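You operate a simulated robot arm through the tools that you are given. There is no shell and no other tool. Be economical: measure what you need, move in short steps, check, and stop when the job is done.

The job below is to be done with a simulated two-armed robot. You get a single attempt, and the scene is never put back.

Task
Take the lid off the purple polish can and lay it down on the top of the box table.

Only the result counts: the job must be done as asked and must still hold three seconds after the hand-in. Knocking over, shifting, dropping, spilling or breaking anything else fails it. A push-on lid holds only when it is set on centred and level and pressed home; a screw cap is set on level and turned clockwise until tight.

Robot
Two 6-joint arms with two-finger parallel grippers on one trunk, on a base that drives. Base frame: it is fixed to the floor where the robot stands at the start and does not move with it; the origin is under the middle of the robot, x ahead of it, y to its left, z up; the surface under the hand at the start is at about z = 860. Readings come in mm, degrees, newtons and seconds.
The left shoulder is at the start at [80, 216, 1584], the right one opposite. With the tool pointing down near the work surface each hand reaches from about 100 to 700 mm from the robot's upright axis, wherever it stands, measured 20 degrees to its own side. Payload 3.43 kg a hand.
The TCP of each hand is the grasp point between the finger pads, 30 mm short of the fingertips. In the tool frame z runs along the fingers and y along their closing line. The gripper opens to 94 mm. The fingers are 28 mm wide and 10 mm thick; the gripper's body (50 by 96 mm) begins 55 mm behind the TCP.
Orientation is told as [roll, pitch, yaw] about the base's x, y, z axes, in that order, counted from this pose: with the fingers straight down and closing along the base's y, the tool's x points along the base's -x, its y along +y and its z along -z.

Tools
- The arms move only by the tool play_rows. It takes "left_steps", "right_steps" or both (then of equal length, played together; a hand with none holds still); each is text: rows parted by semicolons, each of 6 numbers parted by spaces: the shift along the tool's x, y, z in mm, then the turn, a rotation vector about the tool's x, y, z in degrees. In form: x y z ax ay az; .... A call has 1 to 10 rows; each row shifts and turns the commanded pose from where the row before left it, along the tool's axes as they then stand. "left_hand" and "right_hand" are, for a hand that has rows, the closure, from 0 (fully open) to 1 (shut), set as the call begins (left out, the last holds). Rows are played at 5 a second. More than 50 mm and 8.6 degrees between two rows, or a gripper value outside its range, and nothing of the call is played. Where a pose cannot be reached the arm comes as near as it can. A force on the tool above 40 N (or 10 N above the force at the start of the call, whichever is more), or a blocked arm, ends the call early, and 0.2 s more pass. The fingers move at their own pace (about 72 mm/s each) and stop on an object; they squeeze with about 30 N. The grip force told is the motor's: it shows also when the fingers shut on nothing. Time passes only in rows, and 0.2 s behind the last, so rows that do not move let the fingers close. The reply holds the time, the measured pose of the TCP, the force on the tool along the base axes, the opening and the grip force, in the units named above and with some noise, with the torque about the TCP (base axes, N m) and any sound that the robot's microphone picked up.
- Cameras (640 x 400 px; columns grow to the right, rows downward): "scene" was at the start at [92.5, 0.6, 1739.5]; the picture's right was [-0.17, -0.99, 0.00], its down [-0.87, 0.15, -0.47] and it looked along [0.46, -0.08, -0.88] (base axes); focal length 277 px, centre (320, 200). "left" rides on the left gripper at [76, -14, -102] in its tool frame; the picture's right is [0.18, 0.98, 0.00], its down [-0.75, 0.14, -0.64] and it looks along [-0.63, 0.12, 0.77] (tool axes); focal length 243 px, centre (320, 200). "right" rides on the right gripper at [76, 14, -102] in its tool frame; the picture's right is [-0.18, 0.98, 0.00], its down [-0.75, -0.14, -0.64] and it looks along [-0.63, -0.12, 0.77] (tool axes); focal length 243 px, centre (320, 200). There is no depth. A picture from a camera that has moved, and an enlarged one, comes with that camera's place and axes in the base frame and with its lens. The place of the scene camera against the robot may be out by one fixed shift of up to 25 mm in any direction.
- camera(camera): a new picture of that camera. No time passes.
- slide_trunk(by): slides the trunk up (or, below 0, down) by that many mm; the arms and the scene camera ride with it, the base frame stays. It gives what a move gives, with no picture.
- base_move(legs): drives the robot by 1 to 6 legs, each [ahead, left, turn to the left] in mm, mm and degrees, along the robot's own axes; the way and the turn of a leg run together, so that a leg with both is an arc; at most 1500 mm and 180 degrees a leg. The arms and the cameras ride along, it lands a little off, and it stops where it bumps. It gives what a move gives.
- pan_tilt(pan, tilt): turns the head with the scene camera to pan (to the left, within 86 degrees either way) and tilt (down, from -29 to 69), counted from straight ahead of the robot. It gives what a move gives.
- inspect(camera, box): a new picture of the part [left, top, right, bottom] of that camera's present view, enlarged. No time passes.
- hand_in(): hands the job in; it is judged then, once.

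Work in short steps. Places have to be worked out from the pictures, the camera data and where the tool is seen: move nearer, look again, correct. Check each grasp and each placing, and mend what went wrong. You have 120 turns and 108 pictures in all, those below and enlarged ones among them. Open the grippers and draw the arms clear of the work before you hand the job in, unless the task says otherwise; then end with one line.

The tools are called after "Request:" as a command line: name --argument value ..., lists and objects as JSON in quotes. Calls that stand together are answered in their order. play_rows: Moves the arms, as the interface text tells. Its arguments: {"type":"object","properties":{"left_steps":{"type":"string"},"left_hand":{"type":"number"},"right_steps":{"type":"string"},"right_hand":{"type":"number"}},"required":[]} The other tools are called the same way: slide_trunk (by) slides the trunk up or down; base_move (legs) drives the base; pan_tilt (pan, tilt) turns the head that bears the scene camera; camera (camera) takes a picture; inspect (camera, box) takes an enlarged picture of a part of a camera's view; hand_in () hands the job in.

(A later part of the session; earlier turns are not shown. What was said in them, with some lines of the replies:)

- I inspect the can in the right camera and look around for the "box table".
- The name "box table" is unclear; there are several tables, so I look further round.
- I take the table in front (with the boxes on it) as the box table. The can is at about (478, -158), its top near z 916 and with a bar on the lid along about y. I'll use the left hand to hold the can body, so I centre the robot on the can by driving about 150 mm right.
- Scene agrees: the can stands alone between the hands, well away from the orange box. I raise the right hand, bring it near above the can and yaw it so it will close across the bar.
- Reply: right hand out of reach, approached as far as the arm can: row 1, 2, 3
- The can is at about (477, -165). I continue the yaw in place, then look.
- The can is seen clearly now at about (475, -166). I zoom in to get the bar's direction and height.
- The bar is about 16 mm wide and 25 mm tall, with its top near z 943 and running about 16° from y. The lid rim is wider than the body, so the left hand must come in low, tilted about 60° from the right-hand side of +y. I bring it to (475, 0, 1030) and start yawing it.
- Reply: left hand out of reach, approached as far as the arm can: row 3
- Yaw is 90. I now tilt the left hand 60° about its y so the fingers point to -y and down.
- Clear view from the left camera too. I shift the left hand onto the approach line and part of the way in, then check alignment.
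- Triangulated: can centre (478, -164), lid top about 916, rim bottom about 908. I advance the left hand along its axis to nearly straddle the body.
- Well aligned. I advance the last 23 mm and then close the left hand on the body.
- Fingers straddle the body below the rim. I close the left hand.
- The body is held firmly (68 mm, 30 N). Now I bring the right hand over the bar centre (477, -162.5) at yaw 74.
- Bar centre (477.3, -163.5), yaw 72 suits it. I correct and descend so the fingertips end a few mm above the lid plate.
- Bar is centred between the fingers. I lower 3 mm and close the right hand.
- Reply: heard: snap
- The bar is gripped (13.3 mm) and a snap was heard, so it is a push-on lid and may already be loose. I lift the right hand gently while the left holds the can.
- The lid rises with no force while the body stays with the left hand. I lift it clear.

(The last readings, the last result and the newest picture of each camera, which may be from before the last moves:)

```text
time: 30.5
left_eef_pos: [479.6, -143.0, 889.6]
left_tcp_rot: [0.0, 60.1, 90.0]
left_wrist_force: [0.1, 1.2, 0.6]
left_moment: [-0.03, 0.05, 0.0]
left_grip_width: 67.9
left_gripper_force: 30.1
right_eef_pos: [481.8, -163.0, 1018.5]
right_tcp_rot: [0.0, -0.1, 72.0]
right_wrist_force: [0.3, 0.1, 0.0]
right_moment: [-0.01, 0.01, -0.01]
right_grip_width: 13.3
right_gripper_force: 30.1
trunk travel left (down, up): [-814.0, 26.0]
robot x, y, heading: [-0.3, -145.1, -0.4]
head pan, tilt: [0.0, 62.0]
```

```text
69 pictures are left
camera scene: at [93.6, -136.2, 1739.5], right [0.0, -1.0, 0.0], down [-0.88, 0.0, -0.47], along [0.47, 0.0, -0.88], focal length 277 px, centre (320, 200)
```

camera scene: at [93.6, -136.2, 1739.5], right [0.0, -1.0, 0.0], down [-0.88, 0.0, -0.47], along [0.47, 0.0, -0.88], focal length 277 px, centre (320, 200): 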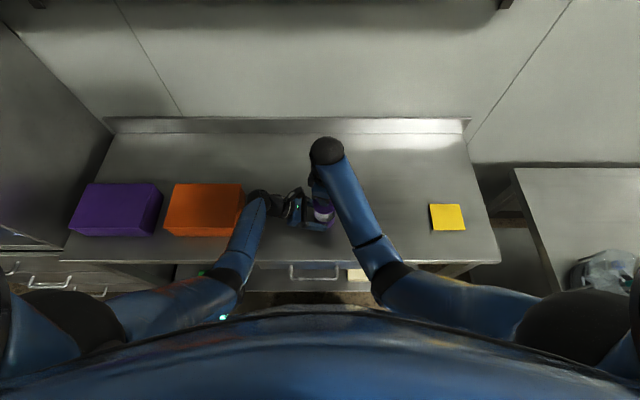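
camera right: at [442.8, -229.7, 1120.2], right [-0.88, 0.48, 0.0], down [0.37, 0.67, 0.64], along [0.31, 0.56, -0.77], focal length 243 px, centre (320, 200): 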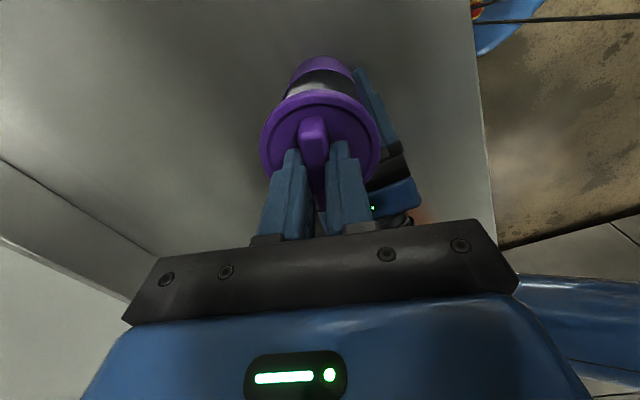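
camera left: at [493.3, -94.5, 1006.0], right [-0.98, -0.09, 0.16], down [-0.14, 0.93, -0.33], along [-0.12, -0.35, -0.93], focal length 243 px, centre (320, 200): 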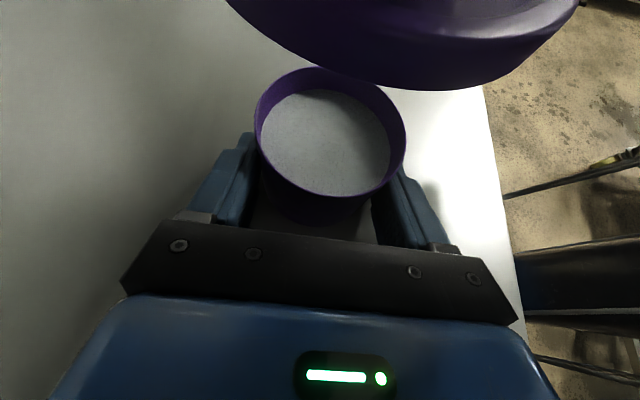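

The can is open with its contents undisturbed and the lid is in the right hand. I carry the lid to a free spot at about (490, -320).

Request:
play_rows --right_steps "20 -8 0 0 0 0;36 -14 0 0 0 0;36 -14 0 0 0 0;36 -14 0 0 0 0;18 -8 0 0 0 0;0 0 0 0 0 0"

Request:
camera --camera "right"

```text
time: 31.9
left_eef_pos: [479.1, -143.9, 888.7]
left_tcp_rot: [-0.1, 60.0, 90.1]
left_wrist_force: [0.0, 0.8, 0.8]
left_moment: [-0.03, 0.02, 0.01]
left_grip_width: 67.9
left_gripper_force: 30.3
right_eef_pos: [493.5, -320.0, 1017.7]
right_tcp_rot: [0.1, -0.1, 72.0]
right_wrist_force: [0.3, -1.3, -0.3]
right_moment: [-0.01, -0.03, 0.02]
right_grip_width: 13.4
right_gripper_force: 30.8
trunk travel left (down, up): [-814.0, 26.0]
robot x, y, heading: [-2.8, -150.9, 0.1]
head pan, tilt: [0.0, 62.0]
```

```text
68 pictures are left
camera right: at [454.9, -387.5, 1118.9], right [-0.88, 0.48, 0.0], down [0.37, 0.67, 0.64], along [0.31, 0.56, -0.77], focal length 243 px, centre (320, 200)
```

right: 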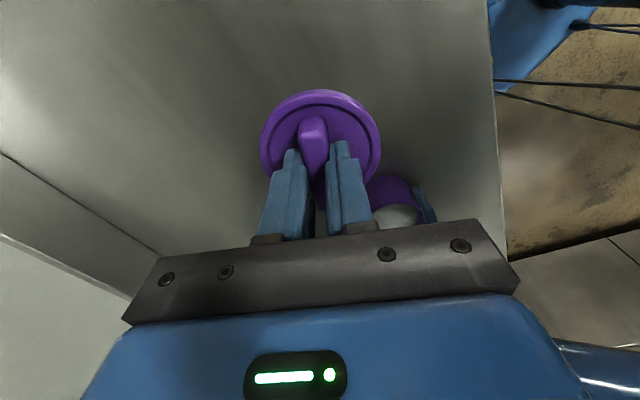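

The spot below is bare table. I lower the lid quickly to a little above the table, then more slowly.

Request:
play_rows --right_steps "0 0 25 0 0 0;0 0 25 0 0 0;0 0 25 0 0 0;0 0 20 0 0 0;0 0 8 0 0 0;0 0 0 0 0 0"

Request:
play_rows --right_steps "0 0 2 0 0 0;0 0 2 0 0 0;0 0 2 0 0 0;0 0 0 0 0 0"

Request:
camera --camera "right"

```text
time: 33.3
left_eef_pos: [478.9, -142.2, 890.4]
left_tcp_rot: [0.0, 60.0, 90.0]
left_wrist_force: [-0.1, 0.7, 1.2]
left_moment: [-0.05, 0.12, -0.01]
left_grip_width: 67.9
left_gripper_force: 30.3
right_eef_pos: [491.9, -319.9, 915.6]
right_tcp_rot: [0.0, 0.0, 72.0]
right_wrist_force: [0.2, -1.0, -0.3]
right_moment: [0.02, -0.01, -0.01]
right_grip_width: 13.3
right_gripper_force: 30.7
trunk travel left (down, up): [-814.0, 26.0]
robot x, y, heading: [-4.7, -149.8, 0.1]
head pan, tilt: [0.0, 62.0]
```

```text
time: 34.3
left_eef_pos: [478.5, -143.9, 890.0]
left_tcp_rot: [0.0, 60.0, 90.1]
left_wrist_force: [-0.9, 0.0, 0.0]
left_moment: [-0.01, 0.07, -0.02]
left_grip_width: 68.2
left_gripper_force: 30.7
right_eef_pos: [490.1, -319.6, 907.7]
right_tcp_rot: [0.0, 0.0, 72.2]
right_wrist_force: [1.2, -0.7, 0.0]
right_moment: [0.01, -0.05, -0.02]
right_grip_width: 13.5
right_gripper_force: 30.0
trunk travel left (down, up): [-814.0, 26.0]
robot x, y, heading: [-2.0, -148.6, 0.0]
head pan, tilt: [0.0, 62.0]
```

```text
67 pictures are left
camera right: at [452.8, -386.9, 1010.6], right [-0.88, 0.48, 0.0], down [0.37, 0.67, 0.64], along [0.31, 0.56, -0.77], focal length 243 px, centre (320, 200)
```

right: 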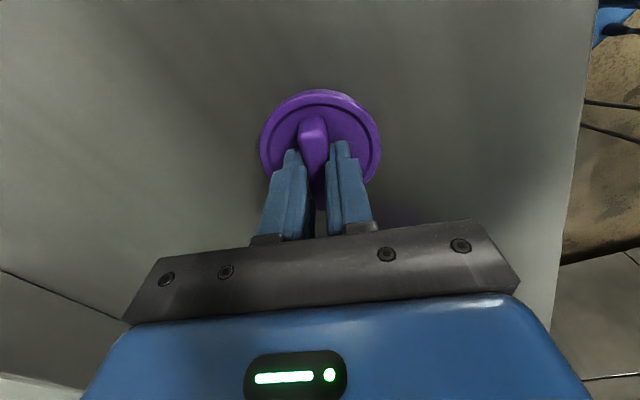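

No contact yet; I go down in 1 mm rows until force shows.

Request:
play_rows --right_steps "0 0 1 0 0 0;0 0 1 0 0 0;0 0 1 0 0 0;0 0 0 0 0 0"

Request:
play_rows --right_steps "0 0 1 0 0 0;0 0 1 0 0 0;0 0 0 0 0 0"

```text
time: 35.3
left_eef_pos: [479.1, -144.1, 890.0]
left_tcp_rot: [0.0, 59.9, 90.2]
left_wrist_force: [0.0, 0.6, -0.1]
left_moment: [-0.03, 0.07, -0.03]
left_grip_width: 67.9
left_gripper_force: 29.6
right_eef_pos: [490.5, -318.6, 906.5]
right_tcp_rot: [0.0, 0.0, 72.0]
right_wrist_force: [0.4, 0.1, 0.2]
right_moment: [0.0, 0.01, 0.04]
right_grip_width: 13.5
right_gripper_force: 30.3
trunk travel left (down, up): [-814.0, 26.0]
robot x, y, heading: [-0.2, -147.0, 0.2]
head pan, tilt: [0.0, 62.0]
```

```text
time: 36.1
left_eef_pos: [478.1, -143.5, 888.6]
left_tcp_rot: [0.0, 60.0, 90.1]
left_wrist_force: [-0.4, 0.6, 0.1]
left_moment: [-0.01, 0.05, -0.06]
left_grip_width: 67.7
left_gripper_force: 30.2
right_eef_pos: [489.4, -318.0, 903.8]
right_tcp_rot: [0.0, 0.0, 72.0]
right_wrist_force: [0.7, -0.3, 0.0]
right_moment: [-0.03, 0.0, -0.01]
right_grip_width: 13.6
right_gripper_force: 29.8
trunk travel left (down, up): [-814.0, 26.0]
robot x, y, heading: [-1.8, -143.9, -0.2]
head pan, tilt: [0.0, 62.0]
```

Request:
play_rows --right_steps "0 0 1 0 0 0;0 0 1 0 0 0;0 0 0 0 0 0"

Request:
camera --camera "right"

Request:
inspect --camera "scene" --box '[270, 150, 470, 275]'

```text
time: 36.9
left_eef_pos: [479.7, -143.6, 889.3]
left_tcp_rot: [0.0, 60.0, 90.0]
left_wrist_force: [0.0, -0.6, 0.4]
left_moment: [0.0, -0.03, 0.02]
left_grip_width: 67.8
left_gripper_force: 30.2
right_eef_pos: [488.9, -319.6, 900.6]
right_tcp_rot: [0.1, -0.1, 72.1]
right_wrist_force: [-2.1, -0.1, 2.7]
right_moment: [-0.07, 0.05, 0.0]
right_grip_width: 13.5
right_gripper_force: 29.7
trunk travel left (down, up): [-814.0, 26.0]
robot x, y, heading: [0.8, -149.9, 0.2]
head pan, tilt: [0.0, 62.0]
```

```text
66 pictures are left
camera right: at [451.8, -386.3, 1002.7], right [-0.88, 0.48, 0.0], down [0.37, 0.67, 0.64], along [0.31, 0.56, -0.77], focal length 243 px, centre (320, 200)
```

right: 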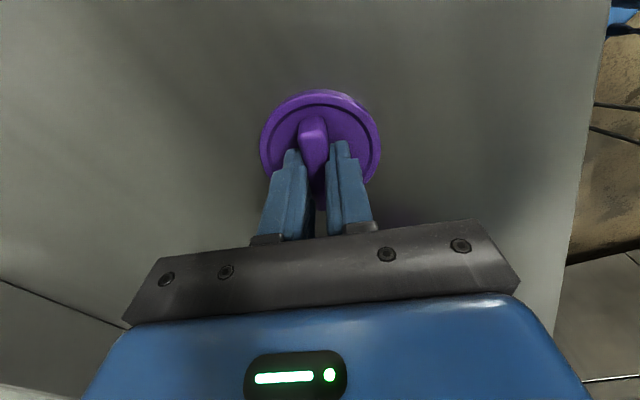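

```text
3.20 times, centred on (370, 212) of scene
camera zoom: at [93.2, -136.3, 1739.5], right [0.0, -1.0, 0.0], down [-0.88, 0.0, -0.47], along [0.47, 0.0, -0.88], focal length 887 px, centre (160, 160)
```

zoom: 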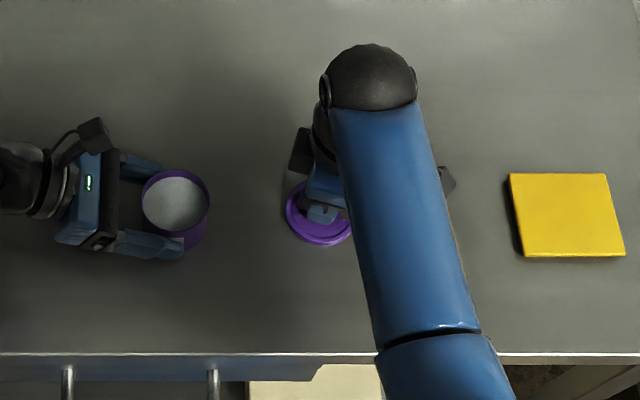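

A 2.7 N contact shows the lid has touched the table. One more 0.7 mm, then I open the right hand gently and let it settle.

Request:
play_rows --right_steps "0 0 0.7 0 0 0;0 0 0 0 0 0"

Request:
play_rows --right_hand 0.6 --right_steps "0 0 0 0 0 0;0 0 0 0 0 0;0 0 0 0 0 0"

Request:
camera --camera "right"

```text
time: 37.5
left_eef_pos: [478.7, -143.4, 889.8]
left_tcp_rot: [0.0, 59.9, 89.9]
left_wrist_force: [0.2, -0.8, -0.8]
left_moment: [0.02, 0.01, -0.01]
left_grip_width: 67.7
left_gripper_force: 29.9
right_eef_pos: [490.9, -318.7, 900.3]
right_tcp_rot: [0.0, -0.1, 72.0]
right_wrist_force: [-0.4, -2.6, 10.2]
right_moment: [-0.09, 0.11, 0.03]
right_grip_width: 13.7
right_gripper_force: 29.9
trunk travel left (down, up): [-814.0, 26.0]
robot x, y, heading: [1.6, -151.0, -0.1]
head pan, tilt: [0.0, 62.0]
```

```text
time: 38.3
left_eef_pos: [478.7, -143.6, 889.2]
left_tcp_rot: [0.0, 59.9, 90.0]
left_wrist_force: [0.8, -0.4, 0.5]
left_moment: [0.03, 0.02, -0.02]
left_grip_width: 67.5
left_gripper_force: 29.8
right_eef_pos: [490.4, -318.7, 899.5]
right_tcp_rot: [0.0, -0.1, 71.9]
right_wrist_force: [0.6, 0.4, 1.9]
right_moment: [0.06, -0.03, 0.0]
right_grip_width: 37.2
right_gripper_force: 0.0
trunk travel left (down, up): [-814.0, 26.0]
robot x, y, heading: [0.1, -146.6, 0.3]
head pan, tilt: [0.0, 62.0]
```

```text
64 pictures are left
camera right: at [451.4, -386.1, 1001.5], right [-0.88, 0.48, 0.0], down [0.37, 0.67, 0.64], along [0.31, 0.56, -0.77], focal length 243 px, centre (320, 200)
```

right: 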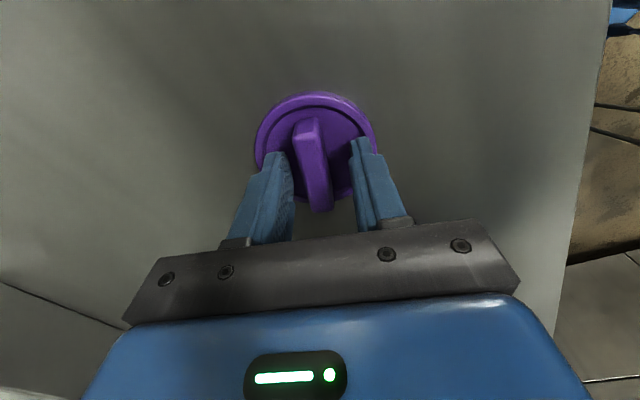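

The lid lies flat and free. I raise the right hand straight up.

Request:
play_rows --right_steps "0 0 -8 0 0 0;0 0 -20 0 0 0;0 0 -25 0 0 0;0 0 -30 0 0 0;0 0 -25 0 0 0;0 0 0 0 0 0"

Request:
play_rows --left_hand 0 --left_steps "0 0 0 0 0 0;0 0 0 0 0 0;0 0 0 0 0 0;0 0 0 0 0 0"

Request:
camera --camera "left"

Request:
camera --camera "right"

```text
time: 39.7
left_eef_pos: [479.2, -142.7, 888.2]
left_tcp_rot: [0.0, 60.0, 90.2]
left_wrist_force: [0.4, 0.1, -0.7]
left_moment: [0.01, 0.01, 0.0]
left_grip_width: 68.0
left_gripper_force: 30.2
right_eef_pos: [489.4, -319.9, 1006.7]
right_tcp_rot: [0.0, -0.1, 72.1]
right_wrist_force: [0.1, -0.4, -0.3]
right_moment: [0.01, 0.0, 0.01]
right_grip_width: 37.4
right_gripper_force: 0.0
trunk travel left (down, up): [-814.0, 26.0]
robot x, y, heading: [0.9, -145.8, -0.1]
head pan, tilt: [0.0, 62.0]
```

```text
time: 40.7
left_eef_pos: [479.2, -143.3, 890.1]
left_tcp_rot: [0.0, 59.9, 90.1]
left_wrist_force: [0.2, 0.5, -0.5]
left_moment: [0.05, -0.02, -0.01]
left_grip_width: 93.9
left_gripper_force: 0.1
right_eef_pos: [488.3, -320.5, 1006.2]
right_tcp_rot: [0.0, 0.0, 72.0]
right_wrist_force: [0.3, 0.4, -0.4]
right_moment: [0.0, -0.01, 0.03]
right_grip_width: 37.7
right_gripper_force: 0.0
trunk travel left (down, up): [-814.0, 26.0]
robot x, y, heading: [0.5, -147.8, 0.1]
head pan, tilt: [0.0, 62.0]
```

```text
63 pictures are left
camera left: at [493.3, -94.6, 1006.0], right [-0.98, -0.09, 0.16], down [-0.14, 0.93, -0.33], along [-0.12, -0.35, -0.93], focal length 243 px, centre (320, 200)
```

left: 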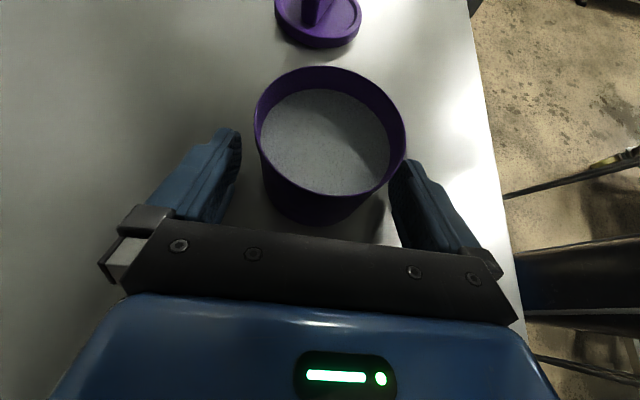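

```text
62 pictures are left
camera right: at [451.3, -387.5, 1107.8], right [-0.88, 0.48, 0.0], down [0.37, 0.67, 0.64], along [0.31, 0.56, -0.77], focal length 243 px, centre (320, 200)
```

right: 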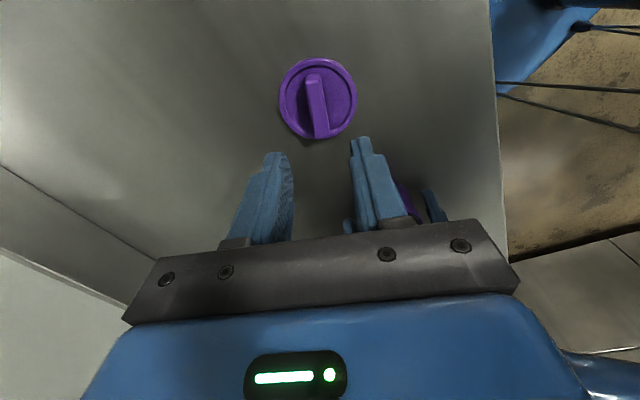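

Both stand fine. I back the left hand out along its own axis, and open the right hand and draw it off to the right.

Request:
play_rows --left_steps "0 0 -12 0 0 0;0 0 -20 0 0 0;0 0 -25 0 0 0;0 0 -25 0 0 0;0 0 -18 0 0 0;15 0 -20 0 0 0;15 0 -20 0 0 0;15 0 -20 0 0 0;0 0 0 0 0 0" --right_hand 0 --right_steps "0 0 0 0 0 0;0 0 0 0 0 0;20 0 0 0 0 0;30 0 0 0 0 0;30 0 0 0 0 0;30 0 0 0 0 0;0 0 0 0 0 0;0 0 0 0 0 0;0 0 0 0 0 0"

Request:
camera --camera "scene"

Request:
camera --camera "left"

```text
time: 42.7
left_eef_pos: [479.8, -26.4, 1011.3]
left_tcp_rot: [0.1, 60.0, 90.2]
left_wrist_force: [0.0, -0.1, 0.0]
left_moment: [0.04, 0.03, 0.01]
left_grip_width: 94.0
left_gripper_force: 0.1
right_eef_pos: [457.7, -423.5, 1009.1]
right_tcp_rot: [0.0, 0.0, 72.0]
right_wrist_force: [0.4, 0.0, 0.8]
right_moment: [0.01, 0.05, -0.03]
right_grip_width: 94.1
right_gripper_force: 0.1
trunk travel left (down, up): [-814.0, 26.0]
robot x, y, heading: [2.1, -145.7, -0.4]
head pan, tilt: [0.0, 62.0]
```

```text
61 pictures are left
camera scene: at [93.7, -136.6, 1739.5], right [0.0, -1.0, 0.0], down [-0.88, 0.0, -0.47], along [0.47, 0.0, -0.88], focal length 277 px, centre (320, 200)
```

scene: 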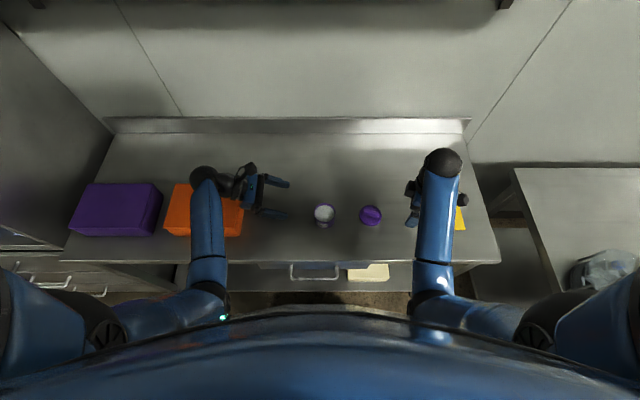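

```text
60 pictures are left
camera left: at [493.6, 21.9, 1127.1], right [-0.98, -0.09, 0.16], down [-0.14, 0.93, -0.33], along [-0.12, -0.35, -0.93], focal length 243 px, centre (320, 200)
```

left: 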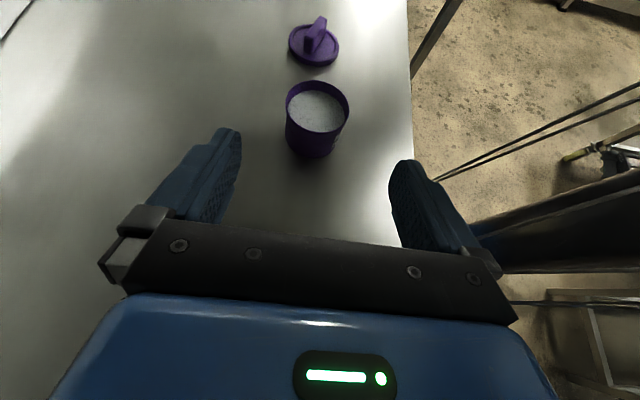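

The can stands open and upright, the lid lies flat on the table, and both hands are open and clear. I hand in.

Request:
hand_in

```text
The job is handed in.
```

I took the lid off the purple polish can and laid it flat on the table in front of the robot. I took that table to be the "box table" because the orange and purple boxes stand on it; nothing in the scene labels it. The can is upright and open with its contents undisturbed, nothing else was moved, and both hands are open and clear.
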